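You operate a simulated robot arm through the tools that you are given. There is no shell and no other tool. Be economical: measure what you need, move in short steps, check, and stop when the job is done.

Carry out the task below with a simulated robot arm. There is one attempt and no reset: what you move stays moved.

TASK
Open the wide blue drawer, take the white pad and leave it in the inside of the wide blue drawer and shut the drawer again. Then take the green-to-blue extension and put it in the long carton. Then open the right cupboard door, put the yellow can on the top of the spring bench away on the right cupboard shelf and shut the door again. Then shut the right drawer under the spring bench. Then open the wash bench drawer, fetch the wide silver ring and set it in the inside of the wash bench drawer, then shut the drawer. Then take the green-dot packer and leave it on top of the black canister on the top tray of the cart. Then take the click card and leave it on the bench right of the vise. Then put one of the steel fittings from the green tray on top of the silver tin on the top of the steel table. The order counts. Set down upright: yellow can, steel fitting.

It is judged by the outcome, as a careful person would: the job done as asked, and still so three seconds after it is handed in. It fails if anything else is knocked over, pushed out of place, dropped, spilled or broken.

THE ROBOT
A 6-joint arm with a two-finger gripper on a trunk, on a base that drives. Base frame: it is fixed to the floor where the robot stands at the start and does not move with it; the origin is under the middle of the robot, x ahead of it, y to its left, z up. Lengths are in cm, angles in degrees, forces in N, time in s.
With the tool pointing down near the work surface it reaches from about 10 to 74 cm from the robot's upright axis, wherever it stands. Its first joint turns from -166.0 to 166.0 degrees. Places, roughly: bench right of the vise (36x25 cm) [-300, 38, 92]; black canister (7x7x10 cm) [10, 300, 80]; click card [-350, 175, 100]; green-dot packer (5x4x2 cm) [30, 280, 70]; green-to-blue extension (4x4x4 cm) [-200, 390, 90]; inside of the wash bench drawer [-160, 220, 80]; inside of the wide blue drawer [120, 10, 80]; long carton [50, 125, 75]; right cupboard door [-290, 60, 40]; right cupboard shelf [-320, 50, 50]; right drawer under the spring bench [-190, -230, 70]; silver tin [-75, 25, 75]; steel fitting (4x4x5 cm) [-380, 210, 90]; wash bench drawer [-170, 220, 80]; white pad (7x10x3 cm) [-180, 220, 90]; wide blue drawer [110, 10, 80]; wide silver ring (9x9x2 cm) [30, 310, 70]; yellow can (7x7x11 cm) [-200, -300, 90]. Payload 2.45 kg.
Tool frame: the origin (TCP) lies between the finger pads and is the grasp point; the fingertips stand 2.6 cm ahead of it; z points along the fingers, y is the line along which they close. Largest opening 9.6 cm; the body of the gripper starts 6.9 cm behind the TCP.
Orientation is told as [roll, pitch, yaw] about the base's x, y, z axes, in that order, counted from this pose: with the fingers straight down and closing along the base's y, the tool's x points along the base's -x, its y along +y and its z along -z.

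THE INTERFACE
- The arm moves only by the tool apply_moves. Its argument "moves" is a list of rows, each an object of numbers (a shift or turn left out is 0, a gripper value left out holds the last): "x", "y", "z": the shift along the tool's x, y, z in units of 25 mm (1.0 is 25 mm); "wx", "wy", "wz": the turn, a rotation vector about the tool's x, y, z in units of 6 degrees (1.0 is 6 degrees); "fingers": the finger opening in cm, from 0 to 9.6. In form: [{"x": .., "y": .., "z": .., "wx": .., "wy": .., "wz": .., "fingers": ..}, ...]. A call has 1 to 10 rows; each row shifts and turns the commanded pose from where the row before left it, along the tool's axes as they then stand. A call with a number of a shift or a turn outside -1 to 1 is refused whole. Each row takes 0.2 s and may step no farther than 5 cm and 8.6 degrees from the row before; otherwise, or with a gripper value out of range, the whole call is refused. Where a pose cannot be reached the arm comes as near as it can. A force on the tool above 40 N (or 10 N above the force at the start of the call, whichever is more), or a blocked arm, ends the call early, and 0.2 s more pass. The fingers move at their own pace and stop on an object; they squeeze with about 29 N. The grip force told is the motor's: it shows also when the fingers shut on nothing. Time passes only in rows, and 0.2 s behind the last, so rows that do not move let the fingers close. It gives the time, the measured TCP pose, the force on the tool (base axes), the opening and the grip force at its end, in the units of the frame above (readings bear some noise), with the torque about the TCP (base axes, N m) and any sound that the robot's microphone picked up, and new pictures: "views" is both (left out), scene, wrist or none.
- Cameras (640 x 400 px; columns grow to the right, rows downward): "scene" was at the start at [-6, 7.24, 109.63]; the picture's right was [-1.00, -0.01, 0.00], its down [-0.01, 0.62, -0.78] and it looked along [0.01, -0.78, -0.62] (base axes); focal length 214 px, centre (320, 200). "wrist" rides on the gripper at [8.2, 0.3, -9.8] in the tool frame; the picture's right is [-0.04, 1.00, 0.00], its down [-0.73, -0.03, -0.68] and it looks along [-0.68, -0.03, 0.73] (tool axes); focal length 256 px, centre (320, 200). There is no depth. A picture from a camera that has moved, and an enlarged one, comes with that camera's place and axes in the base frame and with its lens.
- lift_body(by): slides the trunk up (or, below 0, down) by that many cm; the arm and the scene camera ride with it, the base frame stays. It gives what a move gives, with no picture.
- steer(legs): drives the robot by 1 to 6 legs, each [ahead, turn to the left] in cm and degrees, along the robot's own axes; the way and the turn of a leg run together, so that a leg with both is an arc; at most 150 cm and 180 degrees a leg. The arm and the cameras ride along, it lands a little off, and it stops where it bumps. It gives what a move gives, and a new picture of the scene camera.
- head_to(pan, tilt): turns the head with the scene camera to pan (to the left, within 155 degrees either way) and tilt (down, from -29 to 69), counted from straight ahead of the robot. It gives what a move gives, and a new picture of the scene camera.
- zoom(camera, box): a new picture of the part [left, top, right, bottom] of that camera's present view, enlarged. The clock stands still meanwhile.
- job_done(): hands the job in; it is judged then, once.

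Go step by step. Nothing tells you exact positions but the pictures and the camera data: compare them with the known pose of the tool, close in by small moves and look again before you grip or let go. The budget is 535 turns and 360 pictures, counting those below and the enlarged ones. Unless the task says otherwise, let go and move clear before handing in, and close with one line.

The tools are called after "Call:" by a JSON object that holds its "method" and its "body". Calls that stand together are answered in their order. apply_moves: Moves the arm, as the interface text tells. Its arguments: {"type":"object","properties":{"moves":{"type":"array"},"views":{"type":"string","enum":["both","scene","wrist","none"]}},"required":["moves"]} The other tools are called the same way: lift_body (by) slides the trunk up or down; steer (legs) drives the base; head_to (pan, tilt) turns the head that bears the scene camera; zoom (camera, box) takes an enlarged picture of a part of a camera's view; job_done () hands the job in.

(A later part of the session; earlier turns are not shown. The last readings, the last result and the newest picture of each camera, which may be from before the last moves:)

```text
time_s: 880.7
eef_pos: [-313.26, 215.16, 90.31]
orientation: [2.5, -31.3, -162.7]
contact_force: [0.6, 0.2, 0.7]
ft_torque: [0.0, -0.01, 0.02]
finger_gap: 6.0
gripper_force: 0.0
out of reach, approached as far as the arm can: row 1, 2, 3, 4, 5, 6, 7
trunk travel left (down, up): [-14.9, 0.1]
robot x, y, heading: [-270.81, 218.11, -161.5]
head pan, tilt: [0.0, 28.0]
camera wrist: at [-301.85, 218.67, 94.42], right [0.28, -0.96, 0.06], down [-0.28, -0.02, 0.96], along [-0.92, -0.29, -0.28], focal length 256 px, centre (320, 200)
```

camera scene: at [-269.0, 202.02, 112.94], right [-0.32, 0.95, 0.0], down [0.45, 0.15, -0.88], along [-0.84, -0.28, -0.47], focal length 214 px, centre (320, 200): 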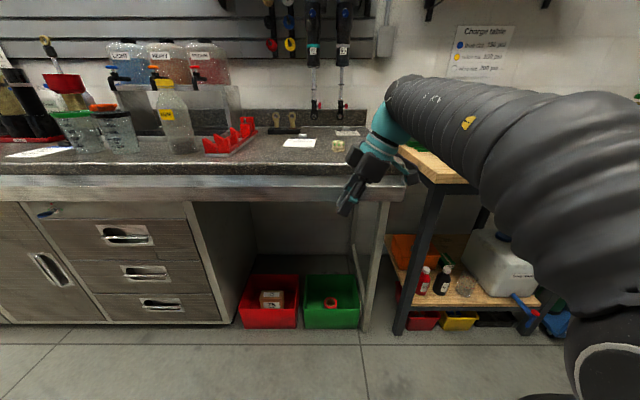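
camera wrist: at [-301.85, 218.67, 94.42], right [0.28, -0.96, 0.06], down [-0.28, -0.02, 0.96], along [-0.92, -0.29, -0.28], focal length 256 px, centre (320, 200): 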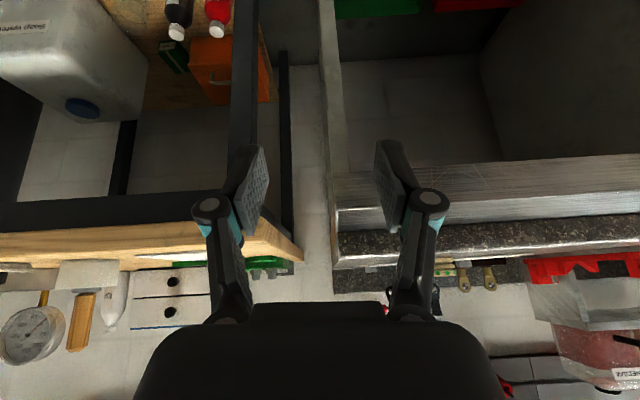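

Call:
{"method": "apply_moves", "body": {"moves": [{"z": -0.85, "x": -0.5}, {"z": -0.85, "x": -0.5}, {"z": -0.85, "x": -0.5}, {"z": -0.85, "x": -0.5}, {"z": -0.5, "x": -0.3}], "views": "none"}}

Call:
{"method": "steer", "body": {"legs": [[0, 42], [44, 0], [0, -42]]}}

Call:
{"method": "apply_moves", "body": {"moves": [{"fingers": 6}], "views": "wrist"}}

```text
time_s: 881.9
eef_pos: [-312.72, 219.06, 101.06]
orientation: [0.7, -30.4, -162.8]
contact_force: [-0.3, 0.4, 0.4]
ft_torque: [-0.02, 0.0, 0.0]
finger_gap: 5.99
gripper_force: 0.0
out of reach, approached as far as the arm can: row 1, 2, 3
trunk travel left (down, up): [-14.9, 0.1]
robot x, y, heading: [-270.74, 217.9, -161.9]
head pan, tilt: [0.0, 28.0]
```

```text
time_s: 888.6
eef_pos: [-334.37, 178.63, 101.04]
orientation: [0.6, -30.4, -162.0]
contact_force: [-0.6, -0.1, -0.5]
ft_torque: [-0.02, 0.02, -0.03]
finger_gap: 5.97
gripper_force: 0.0
trunk travel left (down, up): [-14.9, 0.1]
robot x, y, heading: [-292.35, 178.05, -161.0]
head pan, tilt: [0.0, 28.0]
camera scene: at [-290.4, 162.14, 112.94], right [-0.33, 0.95, 0.0], down [0.44, 0.15, -0.88], along [-0.83, -0.29, -0.47], focal length 214 px, centre (320, 200)
```

scene: 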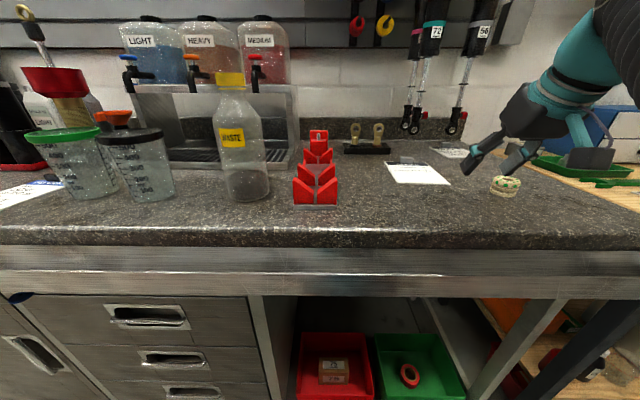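

```text
time_s: 889.0
eef_pos: [-334.26, 178.73, 101.12]
orientation: [0.7, -30.4, -162.1]
contact_force: [0.3, -0.1, -0.7]
ft_torque: [-0.02, 0.0, 0.01]
finger_gap: 6.02
gripper_force: 0.1
trunk travel left (down, up): [-14.9, 0.1]
robot x, y, heading: [-292.32, 178.09, -160.9]
head pan, tilt: [0.0, 28.0]
camera wrist: at [-322.88, 182.04, 105.33], right [0.28, -0.96, 0.03], down [-0.29, -0.06, 0.96], along [-0.92, -0.28, -0.29], focal length 256 px, centre (320, 200)
```

wrist: 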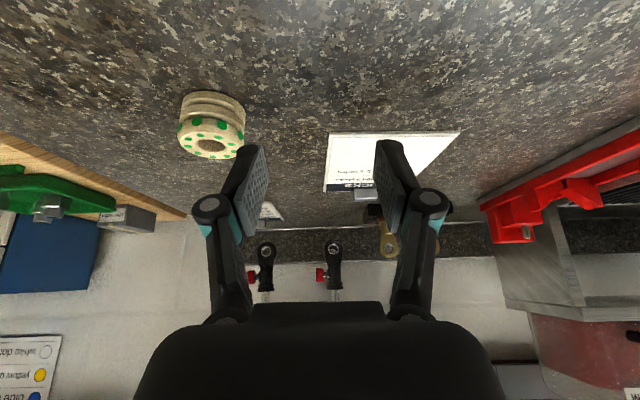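

Call:
{"method": "apply_moves", "body": {"moves": [{"x": -0.8, "z": 0.48, "y": 0.35}, {"x": -0.8, "z": 0.48, "y": 0.35}, {"x": -0.8, "z": 0.48, "y": 0.35}, {"x": -0.8, "z": 0.48, "y": 0.35}, {"x": -0.8, "z": 0.48, "y": 0.35}, {"x": -0.8, "z": 0.48, "y": 0.35}], "views": "wrist"}}

```text
time_s: 890.4
eef_pos: [-344.42, 177.61, 100.35]
orientation: [2.2, -31.3, -162.0]
contact_force: [0.4, -0.1, 0.4]
ft_torque: [0.01, 0.0, 0.01]
finger_gap: 6.01
gripper_force: 0.1
out of reach, approached as far as the arm can: row 1, 2, 3, 4, 5, 6
trunk travel left (down, up): [-14.9, 0.1]
robot x, y, heading: [-292.82, 178.09, -161.0]
head pan, tilt: [0.0, 28.0]
camera wrist: at [-333.05, 181.34, 104.52], right [0.3, -0.95, 0.05], down [-0.28, -0.03, 0.96], along [-0.91, -0.3, -0.28], focal length 256 px, centre (320, 200)
```

wrist: 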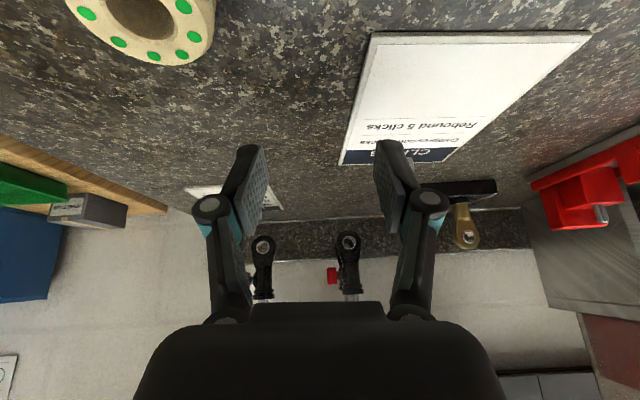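

Call:
{"method": "steer", "body": {"legs": [[0, 9]]}}

Call:
{"method": "apply_moves", "body": {"moves": [{"x": -0.5, "z": 0.8}, {"x": -0.5, "z": 0.8}], "views": "wrist"}}

```text
time_s: 891.4
eef_pos: [-343.74, 169.58, 100.37]
orientation: [2.1, -31.1, -152.9]
contact_force: [0.9, 0.0, -0.1]
ft_torque: [0.05, -0.04, 0.03]
finger_gap: 5.98
gripper_force: 0.0
trunk travel left (down, up): [-14.9, 0.1]
robot x, y, heading: [-292.23, 178.08, -151.8]
head pan, tilt: [0.0, 28.0]
camera scene: at [-287.94, 162.68, 112.94], right [-0.47, 0.88, 0.0], down [0.41, 0.22, -0.88], along [-0.78, -0.42, -0.47], focal length 214 px, centre (320, 200)
```

scene: 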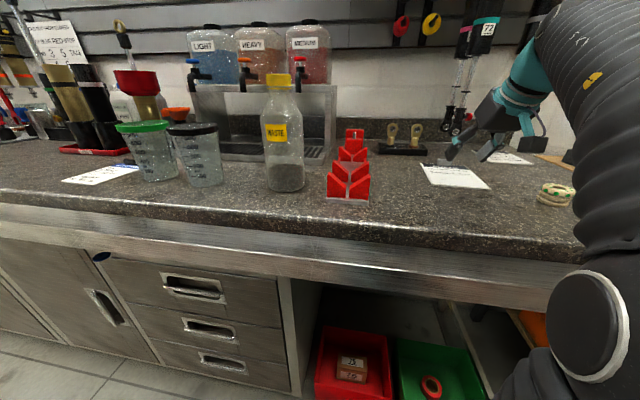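

```text
time_s: 892.0
eef_pos: [-347.39, 168.09, 98.15]
orientation: [2.8, -31.6, -153.0]
contact_force: [0.2, -0.5, 0.1]
ft_torque: [0.05, 0.01, -0.02]
finger_gap: 5.98
gripper_force: 0.1
out of reach, approached as far as the arm can: row 2
trunk travel left (down, up): [-14.9, 0.1]
robot x, y, heading: [-292.82, 177.83, -151.7]
head pan, tilt: [0.0, 28.0]
camera wrist: at [-336.75, 173.55, 102.19], right [0.45, -0.89, 0.06], down [-0.27, -0.07, 0.96], along [-0.85, -0.45, -0.27], focal length 256 px, centre (320, 200)
```

wrist: 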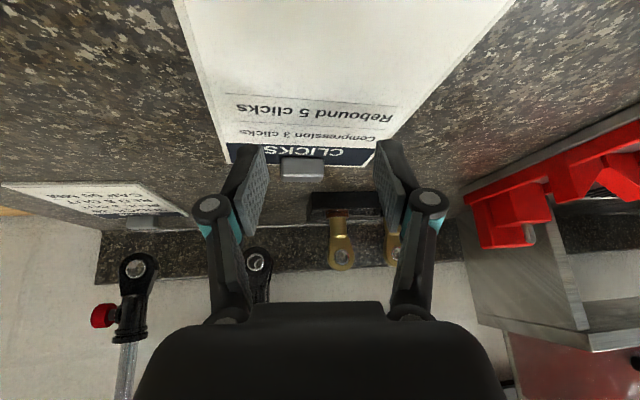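

Call:
{"method": "steer", "body": {"legs": [[4, 0]]}}

Call:
{"method": "apply_moves", "body": {"moves": [{"x": -0.3, "z": 0.5, "y": -0.3}, {"z": 0.3, "x": 0.15}], "views": "wrist"}}

Call:
{"method": "zoom", "body": {"camera": "wrist", "box": [200, 100, 440, 270]}}

```text
time_s: 892.9
eef_pos: [-350.84, 166.22, 98.08]
orientation: [2.9, -31.5, -153.0]
contact_force: [-0.6, 0.5, -0.2]
ft_torque: [0.03, 0.01, 0.0]
finger_gap: 6.0
gripper_force: 0.0
trunk travel left (down, up): [-14.9, 0.1]
robot x, y, heading: [-295.85, 176.0, -151.9]
head pan, tilt: [0.0, 28.0]
camera scene: at [-291.47, 160.8, 112.94], right [-0.47, 0.88, 0.0], down [0.41, 0.22, -0.88], along [-0.78, -0.42, -0.47], focal length 214 px, centre (320, 200)
```

scene: 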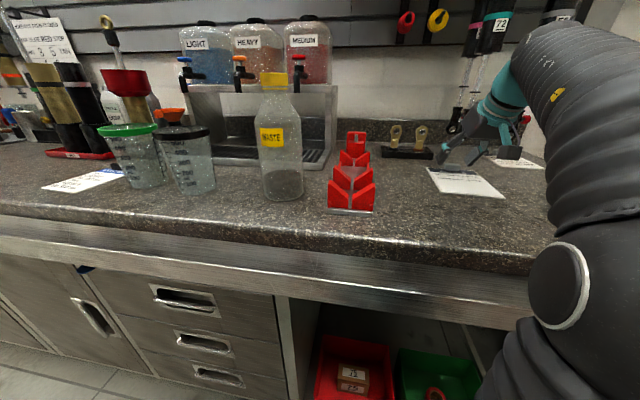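

```text
time_s: 893.5
eef_pos: [-352.35, 166.17, 96.46]
orientation: [2.9, -31.5, -153.0]
contact_force: [0.2, 0.2, -0.3]
ft_torque: [-0.01, -0.01, 0.02]
finger_gap: 5.99
gripper_force: 0.1
trunk travel left (down, up): [-14.9, 0.1]
robot x, y, heading: [-296.07, 175.79, -151.9]
head pan, tilt: [0.0, 28.0]
camera wrist: at [-341.78, 171.61, 100.64], right [0.45, -0.89, 0.06], down [-0.27, -0.07, 0.96], along [-0.85, -0.44, -0.27], focal length 256 px, centre (320, 200)
```

wrist: 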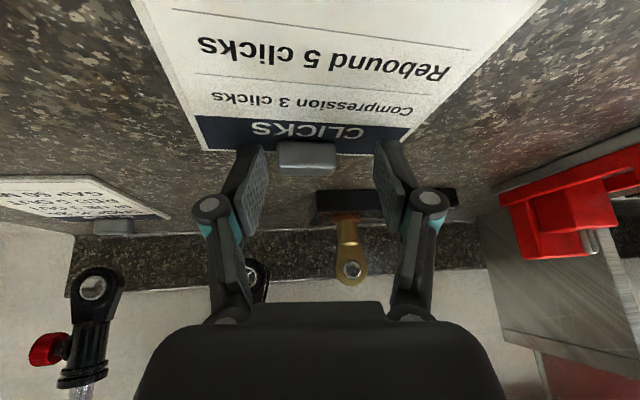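

```text
2.35 times, centred on (320, 185) of wrist
camera zoom: at [-341.78, 171.61, 100.64], right [0.45, -0.89, 0.06], down [-0.27, -0.07, 0.96], along [-0.85, -0.44, -0.27], focal length 602 px, centre (320, 235)
```

zoom: 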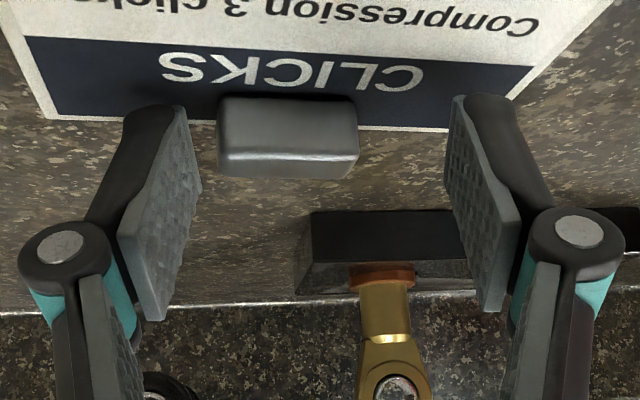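

Call:
{"method": "apply_moves", "body": {"moves": [{"x": -0.5, "z": 0.33, "y": -0.28}, {"x": -0.1, "z": 0.1}], "views": "wrist"}}

Call:
{"method": "zoom", "body": {"camera": "wrist", "box": [200, 100, 440, 270]}}

```text
time_s: 894.1
eef_pos: [-354.31, 165.98, 96.35]
orientation: [2.9, -31.5, -152.9]
contact_force: [0.2, -0.3, 0.3]
ft_torque: [0.03, -0.01, 0.01]
finger_gap: 6.02
gripper_force: 0.1
trunk travel left (down, up): [-14.9, 0.1]
robot x, y, heading: [-295.96, 176.05, -152.2]
head pan, tilt: [0.0, 28.0]
camera wrist: at [-343.72, 171.38, 100.45], right [0.45, -0.89, 0.06], down [-0.27, -0.07, 0.96], along [-0.85, -0.45, -0.27], focal length 256 px, centre (320, 200)
```

wrist: 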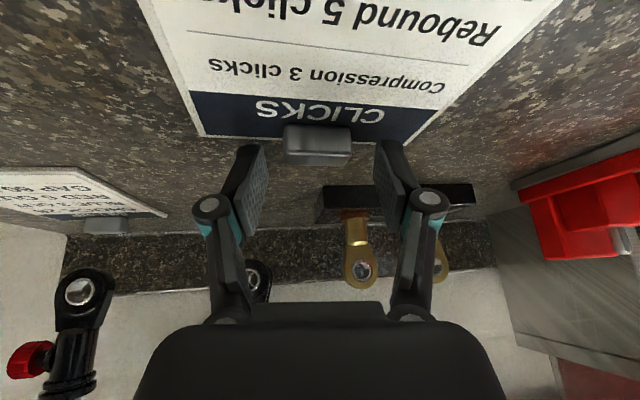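

```text
2.35 times, centred on (320, 185) of wrist
camera zoom: at [-343.72, 171.38, 100.45], right [0.45, -0.89, 0.06], down [-0.27, -0.07, 0.96], along [-0.85, -0.45, -0.27], focal length 602 px, centre (320, 235)
```

zoom: 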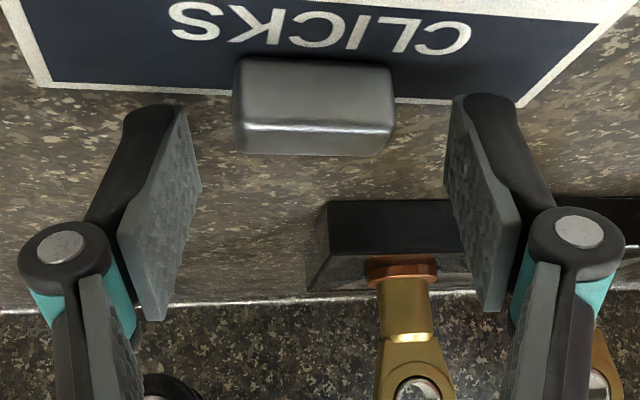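

Call:
{"method": "apply_moves", "body": {"moves": [{"z": 0.2, "x": 0.2}, {"z": 0.12, "x": 0.1}, {"z": 0.1, "x": 0.06}], "views": "wrist"}}

Call:
{"method": "zoom", "body": {"camera": "wrist", "box": [200, 100, 440, 270]}}

```text
time_s: 895.0
eef_pos: [-353.85, 165.88, 96.27]
orientation: [2.2, -32.9, -152.6]
contact_force: [8.3, -5.0, 31.2]
ft_torque: [1.25, 0.64, -0.27]
finger_gap: 3.49
gripper_force: 28.8
trunk travel left (down, up): [-14.9, 0.1]
robot x, y, heading: [-295.68, 175.82, -152.0]
head pan, tilt: [0.0, 28.0]
stopped in row 3: the force on the tool passed its limit at 49 N (the readings are from after the stop); the commanded pose is now the measured one
camera wrist: at [-343.14, 171.39, 99.95], right [0.45, -0.89, 0.05], down [-0.25, -0.07, 0.97], along [-0.86, -0.45, -0.25], focal length 256 px, centre (320, 200)
```

wrist: 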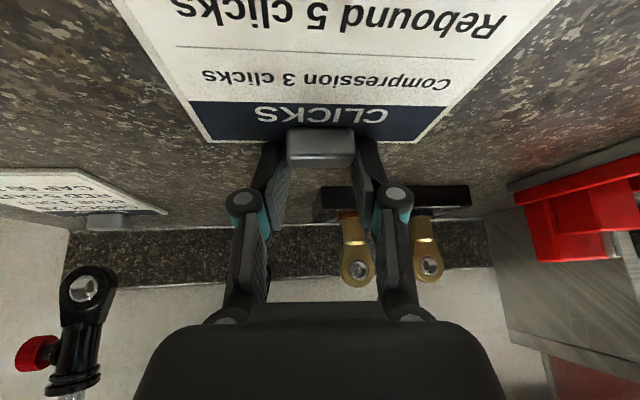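

```text
2.35 times, centred on (320, 185) of wrist
camera zoom: at [-343.14, 171.39, 99.95], right [0.45, -0.89, 0.05], down [-0.25, -0.07, 0.97], along [-0.86, -0.45, -0.25], focal length 602 px, centre (320, 235)
```

zoom: 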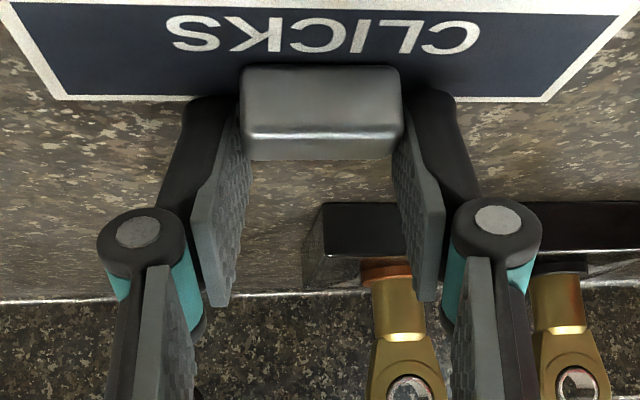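

The fingers hold the block (3.5 cm). Close firmly and lift slowly.

Call:
{"method": "apply_moves", "body": {"moves": [{"z": -0.1, "x": -0.05, "fingers": 1}, {"fingers": 1}, {"z": -0.2, "x": -0.12}, {"z": -0.5, "x": -0.3}, {"z": -0.6, "x": -0.36}], "views": "both"}}

```text
time_s: 896.1
eef_pos: [-354.15, 166.18, 99.54]
orientation: [2.6, -32.2, -153.1]
contact_force: [0.3, -0.7, -1.5]
ft_torque: [-0.01, 0.05, 0.05]
finger_gap: 3.36
gripper_force: 28.9
trunk travel left (down, up): [-14.9, 0.1]
robot x, y, heading: [-296.07, 176.03, -152.1]
head pan, tilt: [0.0, 28.0]
camera scene: at [-291.5, 160.79, 112.92], right [-0.47, 0.88, 0.0], down [0.41, 0.22, -0.88], along [-0.78, -0.41, -0.47], focal length 214 px, centre (320, 200)
camera wrist: at [-343.44, 171.7, 103.45], right [0.44, -0.89, 0.06], down [-0.26, -0.07, 0.96], along [-0.86, -0.44, -0.26], focal length 256 px, centre (320, 200)
```

scene: 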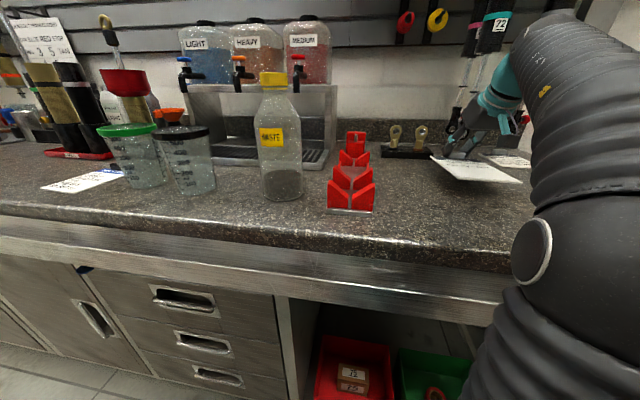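
wrist: 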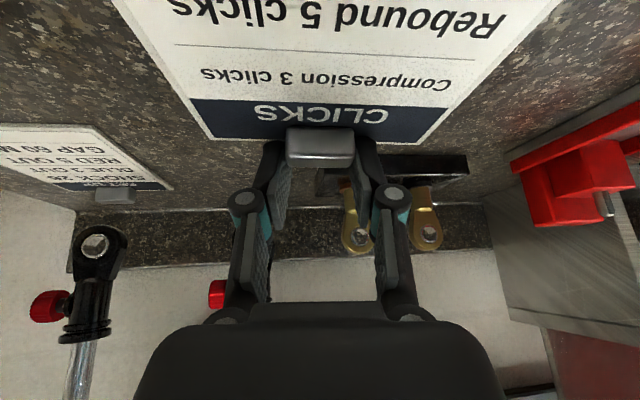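

Card lifted. I raise it, back off and drive along the alley to the spot right of the vise.

Call:
{"method": "apply_moves", "body": {"moves": [{"z": -0.6, "x": -0.36}, {"z": -0.5, "x": 0.2}], "views": "none"}}

Call:
{"method": "steer", "body": {"legs": [[-48, 0], [0, 80], [135, 0], [0, -85]]}}

```text
time_s: 896.8
eef_pos: [-353.23, 166.86, 102.23]
orientation: [2.5, -32.2, -153.0]
contact_force: [0.4, -0.4, -0.7]
ft_torque: [-0.03, 0.03, 0.01]
finger_gap: 3.34
gripper_force: 29.4
trunk travel left (down, up): [-14.9, 0.1]
robot x, y, heading: [-295.97, 176.05, -152.1]
head pan, tilt: [0.0, 28.0]
```

```text
time_s: 913.0
eef_pos: [-274.14, 65.67, 102.07]
orientation: [2.5, -32.3, -160.6]
contact_force: [0.0, 0.0, -1.1]
ft_torque: [-0.01, 0.04, 0.01]
finger_gap: 3.35
gripper_force: 29.3
trunk travel left (down, up): [-14.9, 0.1]
robot x, y, heading: [-216.15, 67.53, -159.6]
head pan, tilt: [0.0, 28.0]
camera scene: at [-213.82, 51.52, 112.94], right [-0.35, 0.94, 0.0], down [0.44, 0.16, -0.88], along [-0.83, -0.31, -0.47], focal length 214 px, centre (320, 200)
```

scene: 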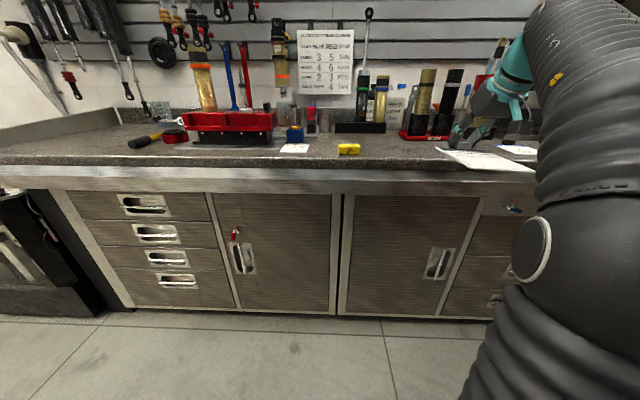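

Call:
{"method": "zoom", "body": {"camera": "scene", "box": [180, 60, 440, 190]}}

```text
2.46 times, centred on (310, 125) of scene
camera zoom: at [-213.82, 51.52, 112.94], right [-0.35, 0.94, 0.0], down [0.44, 0.16, -0.88], along [-0.83, -0.31, -0.47], focal length 528 px, centre (345, 385)
```

zoom: 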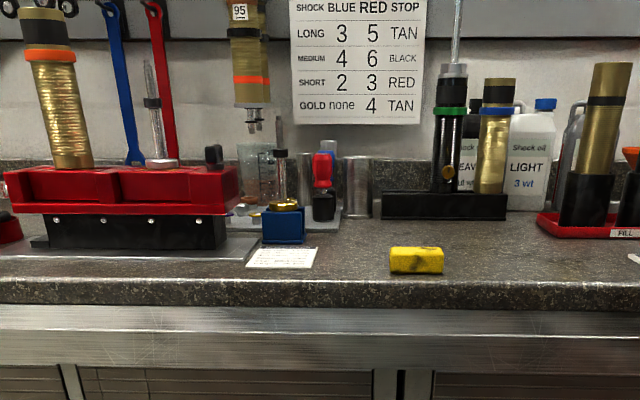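

The vise (red jaws) is at left; free space is right of the yellow sponge. I approach so that the card comes to about u=-276, v=137.

Call:
{"method": "steer", "body": {"legs": [[0, 4], [36, 0]]}}

Call:
{"method": "apply_moves", "body": {"moves": [{"z": 0.4, "x": 0.2}], "views": "both"}}

```text
time_s: 915.8
eef_pos: [-307.1, 46.92, 102.22]
orientation: [2.5, -32.2, -156.7]
contact_force: [-0.3, -0.7, -1.3]
ft_torque: [0.0, 0.02, 0.02]
finger_gap: 3.33
gripper_force: 28.7
trunk travel left (down, up): [-14.9, 0.1]
robot x, y, heading: [-249.07, 52.82, -156.0]
head pan, tilt: [0.0, 28.0]
camera scene: at [-245.88, 36.82, 112.94], right [-0.41, 0.91, 0.0], down [0.43, 0.19, -0.88], along [-0.81, -0.36, -0.47], focal length 214 px, centre (320, 200)
```

scene: 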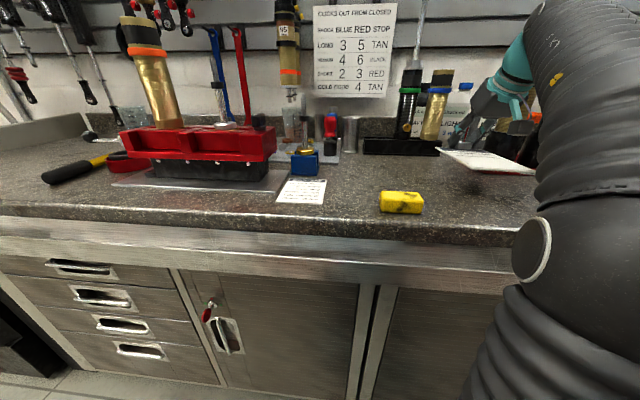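

```text
time_s: 916.2
eef_pos: [-307.11, 46.95, 101.02]
orientation: [2.5, -32.3, -156.8]
contact_force: [-0.4, 0.4, -0.4]
ft_torque: [-0.03, 0.04, -0.02]
finger_gap: 3.34
gripper_force: 28.7
trunk travel left (down, up): [-14.9, 0.1]
robot x, y, heading: [-249.58, 52.29, -155.9]
head pan, tilt: [0.0, 28.0]
camera scene: at [-245.88, 36.82, 112.94], right [-0.41, 0.91, 0.0], down [0.43, 0.19, -0.88], along [-0.81, -0.36, -0.47], focal length 214 px, centre (320, 200)
camera wrist: at [-295.97, 51.68, 104.94], right [0.38, -0.92, 0.06], down [-0.26, -0.05, 0.96], along [-0.89, -0.38, -0.26], focal length 256 px, centre (320, 200)
```

scene: 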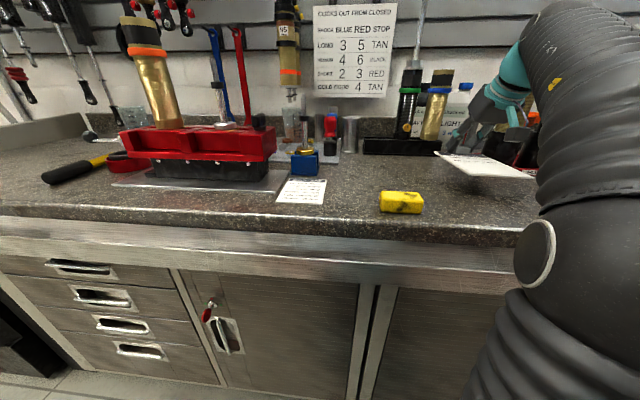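
wrist: 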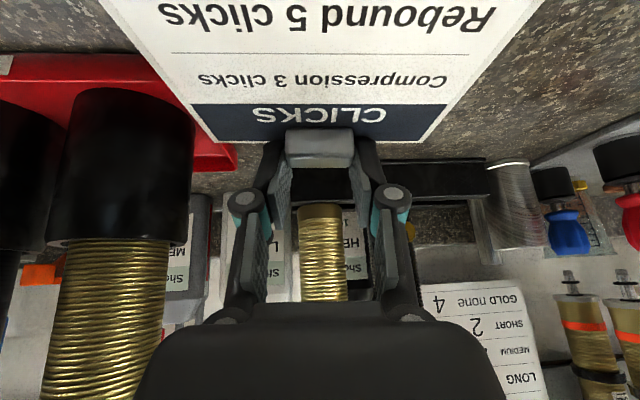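

Spot is free beneath the card. Lower to contact.

Call:
{"method": "apply_moves", "body": {"moves": [{"z": 0.5, "x": 0.3, "y": 0.2}, {"z": 0.5, "x": 0.3, "y": 0.2}, {"z": 0.3, "x": 0.18}], "views": "scene"}}

Call:
{"method": "apply_moves", "body": {"moves": [{"z": 0.12, "x": 0.08}, {"z": 0.12, "x": 0.08}], "views": "none"}}

```text
time_s: 917.0
eef_pos: [-306.7, 45.88, 97.24]
orientation: [2.6, -32.3, -156.8]
contact_force: [-0.9, -0.1, -1.1]
ft_torque: [-0.02, 0.04, -0.01]
finger_gap: 3.34
gripper_force: 29.2
trunk travel left (down, up): [-14.9, 0.1]
robot x, y, heading: [-249.23, 52.43, -155.9]
head pan, tilt: [0.0, 28.0]
camera scene: at [-245.88, 36.82, 112.94], right [-0.41, 0.91, 0.0], down [0.43, 0.19, -0.88], along [-0.81, -0.36, -0.47], focal length 214 px, centre (320, 200)
```

scene: 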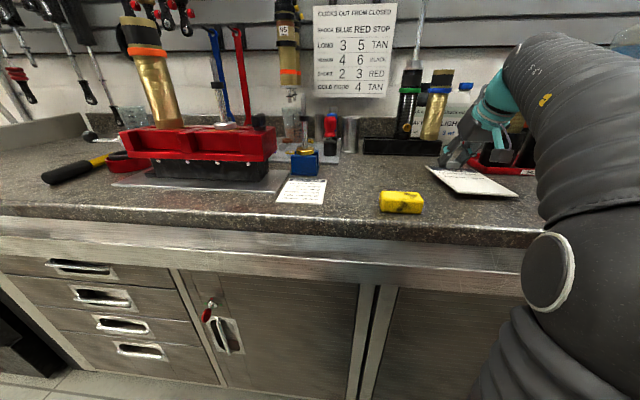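

```text
time_s: 917.6
eef_pos: [-306.6, 45.96, 96.67]
orientation: [2.5, -32.4, -156.8]
contact_force: [-0.4, -0.3, -0.3]
ft_torque: [-0.03, 0.06, 0.01]
finger_gap: 3.34
gripper_force: 29.3
trunk travel left (down, up): [-14.9, 0.1]
robot x, y, heading: [-249.4, 52.06, -156.1]
head pan, tilt: [0.0, 28.0]
```

Nearly down, but I'd rather be closer to the area's middle: raise 1 cm and shift 6 cm left.

Call:
{"method": "apply_moves", "body": {"moves": [{"z": -0.35, "x": -0.2}, {"y": 0.8}, {"y": 0.8}, {"y": 0.8}], "views": "scene"}}

```text
time_s: 918.6
eef_pos: [-303.73, 43.51, 97.49]
orientation: [3.8, -32.7, -156.9]
contact_force: [-0.6, -0.3, -0.3]
ft_torque: [0.03, 0.03, 0.0]
finger_gap: 3.32
gripper_force: 28.9
out of reach, approached as far as the arm can: row 2, 3, 4
trunk travel left (down, up): [-14.9, 0.1]
robot x, y, heading: [-248.9, 52.11, -156.0]
head pan, tilt: [0.0, 28.0]
camera scene: at [-245.89, 36.83, 112.94], right [-0.41, 0.91, 0.0], down [0.43, 0.19, -0.88], along [-0.81, -0.36, -0.47], focal length 214 px, centre (320, 200)
```

scene: 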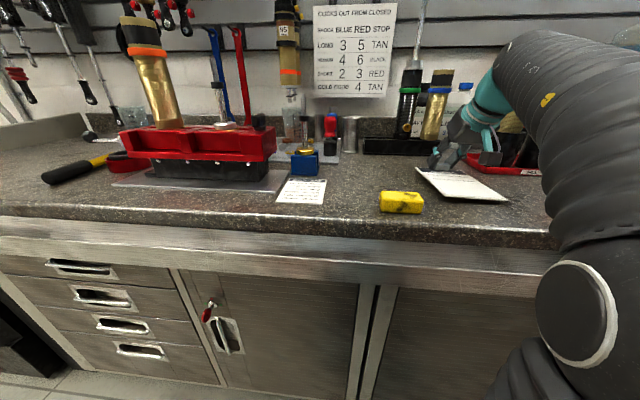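

Call:
{"method": "steer", "body": {"legs": [[0, 2.5]]}}

Call:
{"method": "apply_moves", "body": {"moves": [{"z": 0.3, "x": 0.19}, {"z": 0.15, "x": 0.1}, {"z": 0.12, "x": 0.08}, {"z": 0.1, "x": 0.06}], "views": "scene"}}

```text
time_s: 919.4
eef_pos: [-303.39, 41.12, 97.26]
orientation: [3.9, -32.7, -154.4]
contact_force: [-0.1, 0.1, -1.3]
ft_torque: [-0.04, 0.03, 0.05]
finger_gap: 3.33
gripper_force: 28.7
trunk travel left (down, up): [-14.9, 0.1]
robot x, y, heading: [-249.34, 52.65, -153.4]
head pan, tilt: [0.0, 28.0]
camera scene: at [-245.2, 36.99, 112.94], right [-0.45, 0.89, 0.0], down [0.42, 0.21, -0.88], along [-0.79, -0.4, -0.47], focal length 214 px, centre (320, 200)
```

scene: 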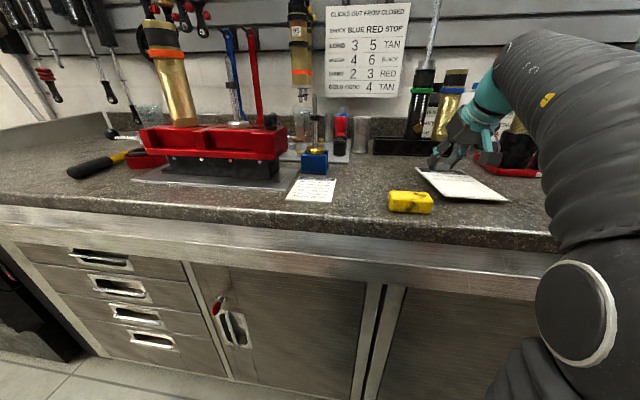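

```text
time_s: 920.3
eef_pos: [-303.34, 40.96, 96.14]
orientation: [3.4, -33.8, -154.2]
contact_force: [1.1, -0.8, 15.3]
ft_torque: [1.04, -0.17, -0.24]
finger_gap: 3.37
gripper_force: 29.0
trunk travel left (down, up): [-14.9, 0.1]
robot x, y, heading: [-249.43, 52.67, -153.1]
head pan, tilt: [0.0, 28.0]
stopped in row 4: the force on the tool passed its limit at 44 N (the readings are from after the stop); the commanded pose is now the measured one
camera scene: at [-245.13, 36.99, 112.92], right [-0.45, 0.89, 0.0], down [0.42, 0.21, -0.88], along [-0.79, -0.4, -0.47], focal length 214 px, centre (320, 200)
```

scene: 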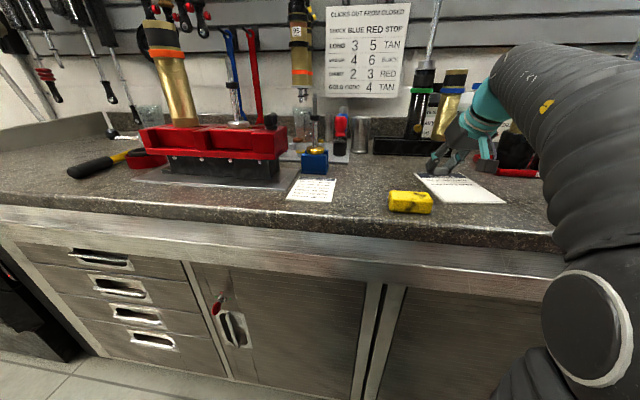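

On the bench. Release and rise straight back.

Call:
{"method": "apply_moves", "body": {"moves": [{"z": -0.06, "x": -0.04, "fingers": 5}, {"fingers": 5}, {"z": -0.5, "x": -0.3}, {"z": -0.7, "x": -0.4}, {"z": -0.7, "x": -0.4}], "views": "both"}}

```text
time_s: 921.5
eef_pos: [-303.29, 41.35, 101.66]
orientation: [3.6, -33.6, -154.3]
contact_force: [-0.3, -1.4, -0.3]
ft_torque: [-0.02, -0.01, 0.01]
finger_gap: 5.02
gripper_force: 0.1
trunk travel left (down, up): [-14.9, 0.1]
robot x, y, heading: [-249.61, 51.94, -153.3]
head pan, tilt: [0.0, 28.0]
camera scene: at [-245.2, 36.99, 112.94], right [-0.45, 0.89, 0.0], down [0.42, 0.21, -0.88], along [-0.79, -0.4, -0.47], focal length 214 px, centre (320, 200)
camera wrist: at [-292.48, 46.76, 105.23], right [0.43, -0.9, 0.07], down [-0.25, -0.04, 0.97], along [-0.87, -0.44, -0.24], focal length 256 px, centre (320, 200)
```

scene: 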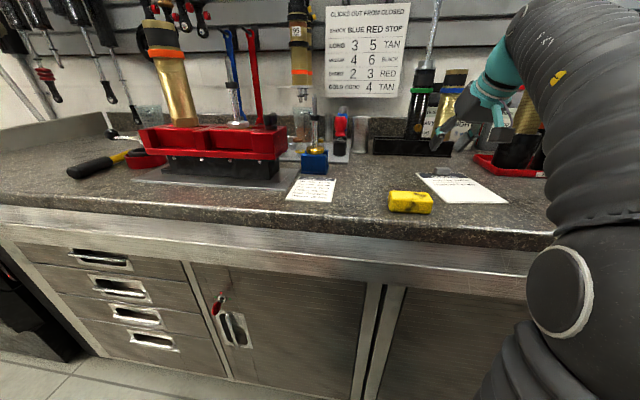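
wrist: 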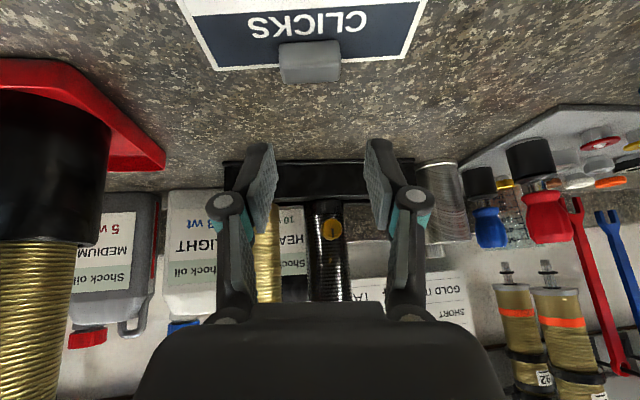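

Card is in place. Last: a steel fitting from the green tray. I back off and drive to the wood bench.

Call:
{"method": "apply_moves", "body": {"moves": [{"z": -0.5, "x": -0.3, "fingers": 6}], "views": "none"}}

Call:
{"method": "steer", "body": {"legs": [[-42, 0], [0, -98], [150, 0], [17, 0], [0, 89]]}}

Call:
{"method": "zoom", "body": {"camera": "scene", "box": [100, 30, 540, 230]}}

```text
time_s: 921.9
eef_pos: [-303.29, 41.34, 103.08]
orientation: [3.6, -33.5, -154.3]
contact_force: [0.1, -0.3, -0.4]
ft_torque: [-0.04, 0.02, -0.02]
finger_gap: 6.04
gripper_force: 0.0
trunk travel left (down, up): [-14.9, 0.1]
robot x, y, heading: [-249.13, 52.37, -153.3]
head pan, tilt: [0.0, 28.0]
```

```text
time_s: 940.5
eef_pos: [-319.64, 227.51, 102.97]
orientation: [3.6, -33.6, -163.0]
contact_force: [-0.2, 0.8, 0.1]
ft_torque: [-0.03, 0.02, -0.01]
finger_gap: 6.0
gripper_force: 0.0
trunk travel left (down, up): [-14.9, 0.1]
robot x, y, heading: [-264.8, 230.39, -162.0]
head pan, tilt: [0.0, 28.0]
camera scene: at [-263.01, 214.51, 112.94], right [-0.31, 0.95, 0.0], down [0.45, 0.14, -0.88], along [-0.84, -0.27, -0.47], focal length 214 px, centre (320, 200)
```

scene: 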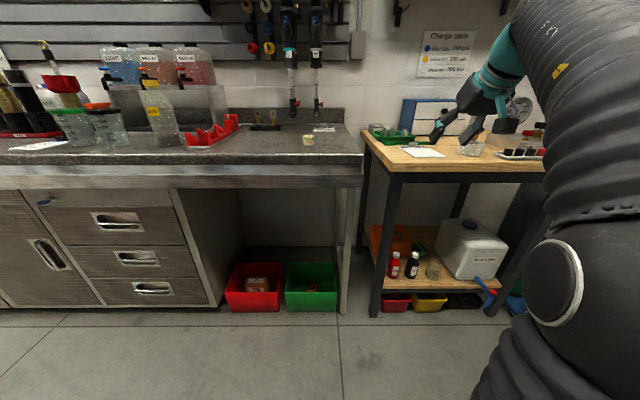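

```text
1.45 times, centred on (320, 130) of scene
camera zoom: at [-263.01, 214.51, 112.94], right [-0.31, 0.95, 0.0], down [0.45, 0.14, -0.88], along [-0.84, -0.27, -0.47], focal length 312 px, centre (320, 302)
```

zoom: 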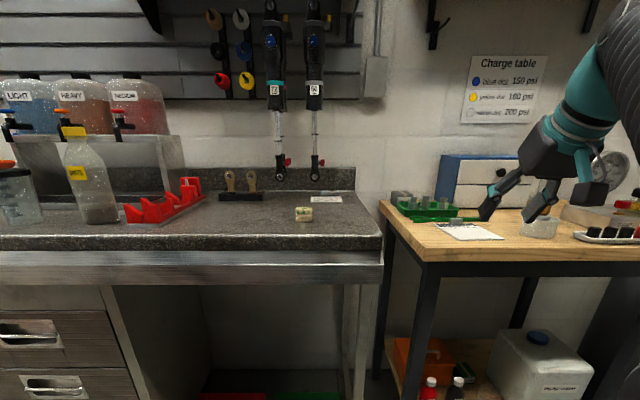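

Call:
{"method": "zoom", "body": {"camera": "scene", "box": [350, 110, 470, 175]}}

```text
5.33 times, centred on (410, 142) of scene
camera zoom: at [-263.01, 214.51, 112.94], right [-0.31, 0.95, 0.0], down [0.45, 0.14, -0.88], along [-0.84, -0.27, -0.47], focal length 1144 px, centre (-160, 507)
```

zoom: 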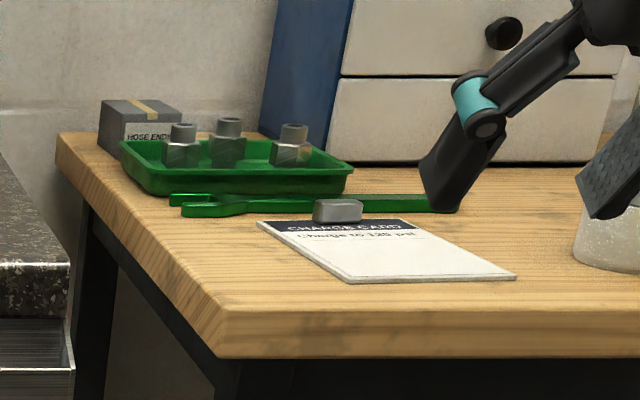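

Three fittings stand in the green tray; the right one has the most room. I drive closer.

Call:
{"method": "steer", "body": {"legs": [[0, -17], [42, 0], [0, 17]]}}

Call:
{"method": "apply_moves", "body": {"moves": [{"fingers": 6}], "views": "wrist"}}

```text
time_s: 945.1
eef_pos: [-361.7, 226.82, 103.07]
orientation: [3.8, -33.6, -162.9]
contact_force: [-0.4, -0.2, -0.3]
ft_torque: [0.01, -0.01, -0.02]
finger_gap: 6.04
gripper_force: 0.0
trunk travel left (down, up): [-14.9, 0.1]
robot x, y, heading: [-306.85, 229.91, -161.9]
head pan, tilt: [0.0, 28.0]
camera scene: at [-304.99, 213.95, 112.94], right [-0.31, 0.95, 0.0], down [0.45, 0.15, -0.88], along [-0.84, -0.27, -0.47], focal length 214 px, centre (320, 200)
```

scene: 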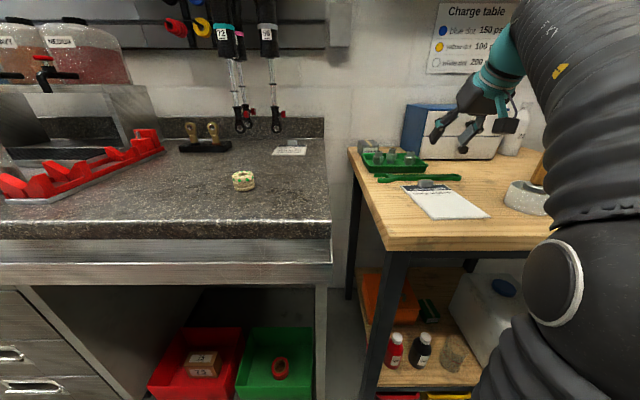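

```text
time_s: 945.5
eef_pos: [-361.79, 226.95, 103.07]
orientation: [3.6, -33.6, -162.9]
contact_force: [-0.2, -0.4, 0.2]
ft_torque: [-0.01, 0.01, 0.01]
finger_gap: 6.01
gripper_force: 0.0
trunk travel left (down, up): [-14.9, 0.1]
robot x, y, heading: [-306.96, 230.07, -162.1]
head pan, tilt: [0.0, 28.0]
camera wrist: at [-350.14, 230.69, 106.7], right [0.3, -0.95, 0.08], down [-0.25, 0.0, 0.97], along [-0.92, -0.3, -0.24], focal length 256 px, centre (320, 200)
```

wrist: 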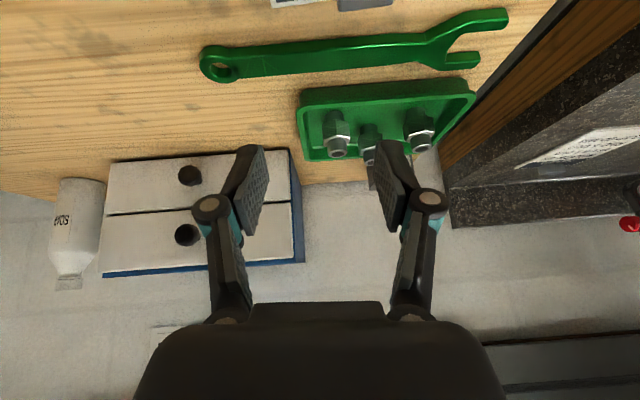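

Call:
{"method": "zoom", "body": {"camera": "scene", "box": [345, 130, 445, 190]}}

Call:
{"method": "zoom", "body": {"camera": "wrist", "box": [280, 70, 480, 190]}}

```text
6.40 times, centred on (395, 160) of scene
camera zoom: at [-304.99, 213.95, 112.94], right [-0.31, 0.95, 0.0], down [0.45, 0.15, -0.88], along [-0.84, -0.27, -0.47], focal length 1373 px, centre (-160, 456)
```

zoom: 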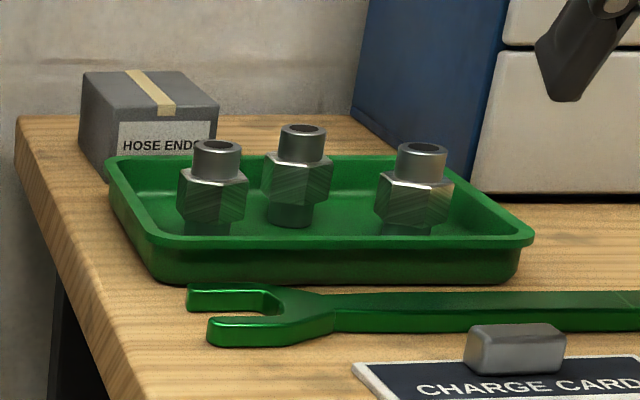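

```text
3.20 times, centred on (380, 130) of wrist
camera zoom: at [-350.14, 230.69, 106.7], right [0.3, -0.95, 0.08], down [-0.25, 0.0, 0.97], along [-0.92, -0.3, -0.24], focal length 819 px, centre (128, 424)
```

zoom: 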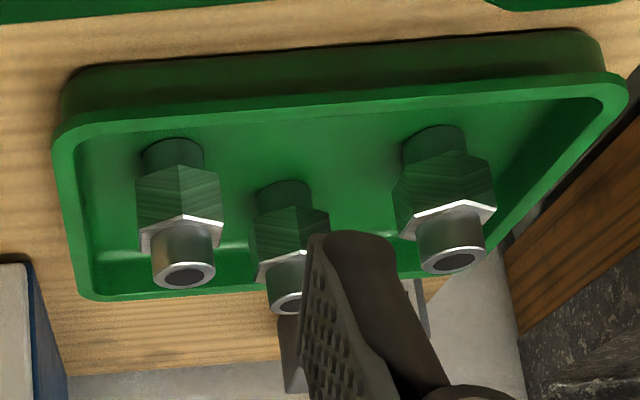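

The right fitting's top is at (-374.4,220.4,95.1). I approach it in steps.

Call:
{"method": "steer", "body": {"legs": [[3, 0], [0, 2.5]]}}

Call:
{"method": "apply_moves", "body": {"moves": [{"z": 0.6, "x": -0.7}, {"z": 0.6, "x": -0.7}, {"z": 0.6, "x": -0.5}, {"z": 0.6, "x": -0.3}], "views": "wrist"}}

```text
time_s: 946.7
eef_pos: [-364.25, 223.57, 103.13]
orientation: [3.7, -33.7, -160.4]
contact_force: [-0.5, -0.2, -0.3]
ft_torque: [0.0, -0.03, -0.03]
finger_gap: 5.98
gripper_force: 0.0
trunk travel left (down, up): [-14.9, 0.1]
robot x, y, heading: [-309.68, 228.72, -159.5]
head pan, tilt: [0.0, 28.0]
camera scene: at [-307.18, 213.11, 112.94], right [-0.35, 0.94, 0.0], down [0.44, 0.16, -0.88], along [-0.83, -0.31, -0.47], focal length 214 px, centre (320, 200)
```

scene: 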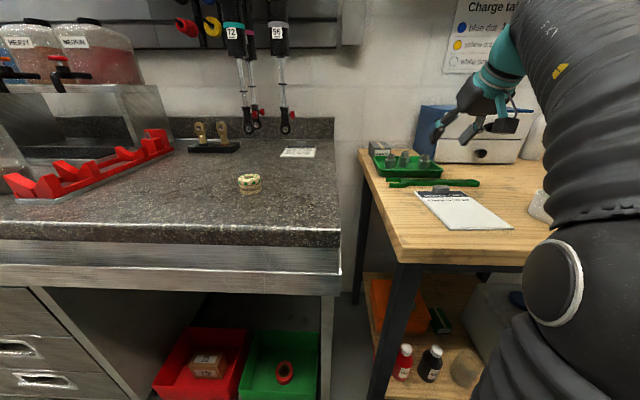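

```text
time_s: 947.7
eef_pos: [-371.51, 222.5, 100.91]
orientation: [4.5, -33.9, -160.5]
contact_force: [-0.3, 0.3, 1.4]
ft_torque: [0.01, 0.02, -0.02]
finger_gap: 6.02
gripper_force: 0.0
out of reach, approached as far as the arm can: row 2, 3, 4
trunk travel left (down, up): [-14.9, 0.1]
robot x, y, heading: [-309.74, 228.94, -159.6]
head pan, tilt: [0.0, 28.0]
camera wrist: at [-360.15, 226.86, 104.44], right [0.34, -0.94, 0.09], down [-0.25, 0.0, 0.97], along [-0.91, -0.35, -0.23], focal length 256 px, centre (320, 200)
```

wrist: 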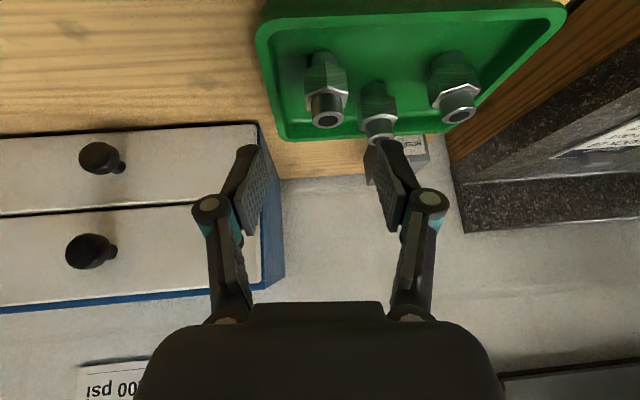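

Call:
{"method": "apply_moves", "body": {"moves": [{"wx": 0.36, "wz": -0.24, "y": 0.2, "z": 0.5}, {"wx": 0.36, "wz": -0.24, "y": 0.2, "z": 0.6, "x": 0.1}, {"z": 0.6, "x": 0.1}], "views": "wrist"}}

```text
time_s: 948.5
eef_pos: [-372.62, 224.96, 96.3]
orientation: [0.1, -35.3, -156.8]
contact_force: [0.5, -0.5, 0.3]
ft_torque: [0.01, 0.04, -0.02]
finger_gap: 6.01
gripper_force: 0.0
out of reach, approached as far as the arm can: row 1, 2
trunk travel left (down, up): [-14.9, 0.1]
robot x, y, heading: [-309.14, 228.94, -159.6]
head pan, tilt: [0.0, 28.0]
camera wrist: at [-361.2, 229.28, 99.57], right [0.36, -0.93, 0.02], down [-0.2, -0.05, 0.98], along [-0.91, -0.36, -0.21], focal length 256 px, centre (320, 200)
```

wrist: 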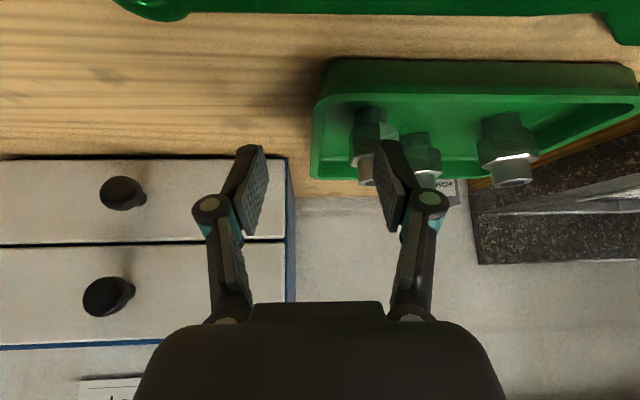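

Call:
{"method": "apply_moves", "body": {"moves": [{"z": -0.6, "x": -0.3}, {"z": -0.4, "x": -0.2}], "views": "none"}}

Call:
{"method": "steer", "body": {"legs": [[0, 3.2]]}}

Call:
{"method": "apply_moves", "body": {"moves": [{"z": 0.4, "x": -0.3}, {"z": 0.4, "x": -0.3}], "views": "wrist"}}

```text
time_s: 949.1
eef_pos: [-372.29, 225.01, 99.12]
orientation: [0.4, -35.1, -157.1]
contact_force: [0.1, 0.2, 0.1]
ft_torque: [-0.02, -0.01, 0.01]
finger_gap: 6.01
gripper_force: 0.1
trunk travel left (down, up): [-14.9, 0.1]
robot x, y, heading: [-309.64, 228.6, -159.7]
head pan, tilt: [0.0, 28.0]
```

```text
time_s: 949.9
eef_pos: [-371.78, 221.61, 99.06]
orientation: [0.3, -35.3, -153.8]
contact_force: [0.0, 0.0, 0.0]
ft_torque: [0.01, 0.03, 0.02]
finger_gap: 6.0
gripper_force: 0.0
trunk travel left (down, up): [-14.9, 0.1]
robot x, y, heading: [-309.93, 229.17, -156.3]
head pan, tilt: [0.0, 28.0]
camera scene: at [-306.3, 213.28, 112.94], right [-0.4, 0.92, 0.0], down [0.43, 0.19, -0.88], along [-0.81, -0.35, -0.47], focal length 214 px, centre (320, 200)
```

scene: 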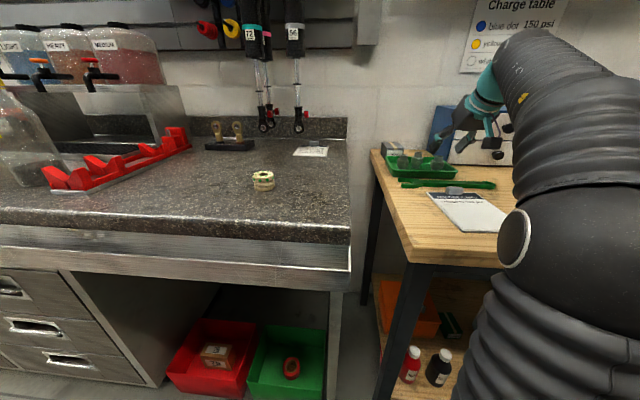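

```text
time_s: 950.5
eef_pos: [-373.98, 220.53, 98.4]
orientation: [0.8, -35.3, -153.9]
contact_force: [0.2, 0.4, 0.5]
ft_torque: [-0.01, -0.01, 0.0]
finger_gap: 5.98
gripper_force: 0.2
trunk travel left (down, up): [-14.9, 0.1]
robot x, y, heading: [-309.61, 228.9, -156.4]
head pan, tilt: [0.0, 28.0]
camera wrist: at [-362.94, 225.73, 101.64], right [0.42, -0.91, 0.03], down [-0.2, -0.06, 0.98], along [-0.89, -0.42, -0.2], focal length 256 px, centre (320, 200)
```

wrist: 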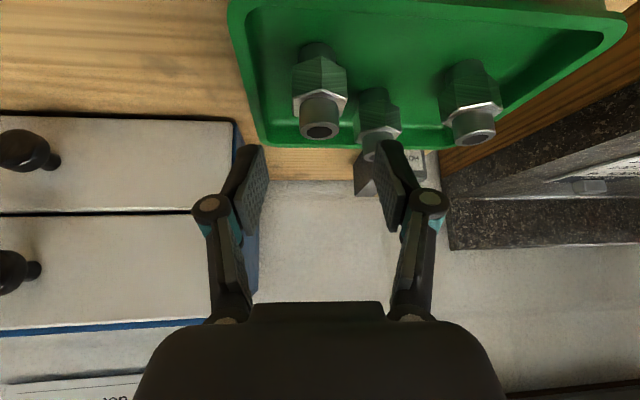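

Fitting centred. To avoid the middle fitting I keep slightly back and use a 5 cm opening while descending.

Call:
{"method": "apply_moves", "body": {"moves": [{"fingers": 5.2, "y": 0.08}, {"z": 0.4, "x": 0.36}, {"z": 0.4, "x": 0.36}], "views": "wrist"}}

Call:
{"method": "zoom", "body": {"camera": "wrist", "box": [200, 60, 440, 240]}}

```text
time_s: 951.3
eef_pos: [-373.61, 220.64, 95.65]
orientation: [0.5, -35.2, -153.7]
contact_force: [0.0, -0.1, -0.2]
ft_torque: [0.03, -0.02, -0.02]
finger_gap: 5.17
gripper_force: 0.0
trunk travel left (down, up): [-14.9, 0.1]
robot x, y, heading: [-309.77, 229.15, -156.0]
head pan, tilt: [0.0, 28.0]
camera wrist: at [-362.57, 225.67, 98.86], right [0.42, -0.91, 0.03], down [-0.2, -0.06, 0.98], along [-0.89, -0.41, -0.21], focal length 256 px, centre (320, 200)
```

wrist: 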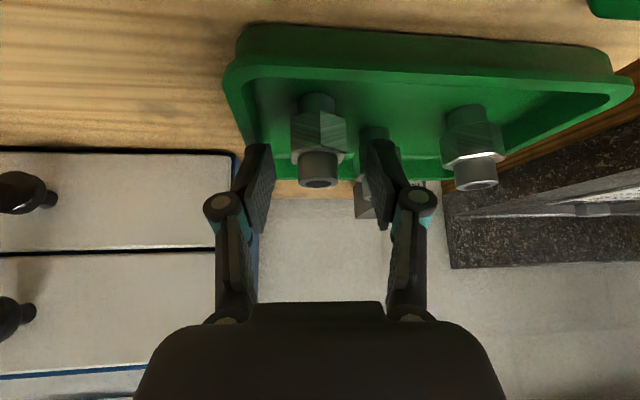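

```text
2.22 times, centred on (320, 150) of wrist
camera zoom: at [-362.57, 225.67, 98.86], right [0.42, -0.91, 0.03], down [-0.2, -0.06, 0.98], along [-0.89, -0.41, -0.21], focal length 569 px, centre (320, 311)
```

zoom: 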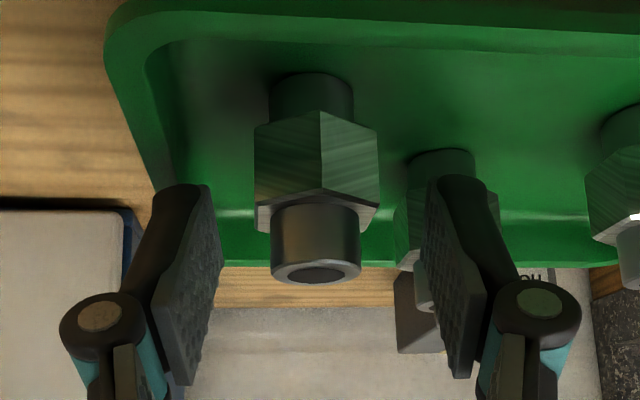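

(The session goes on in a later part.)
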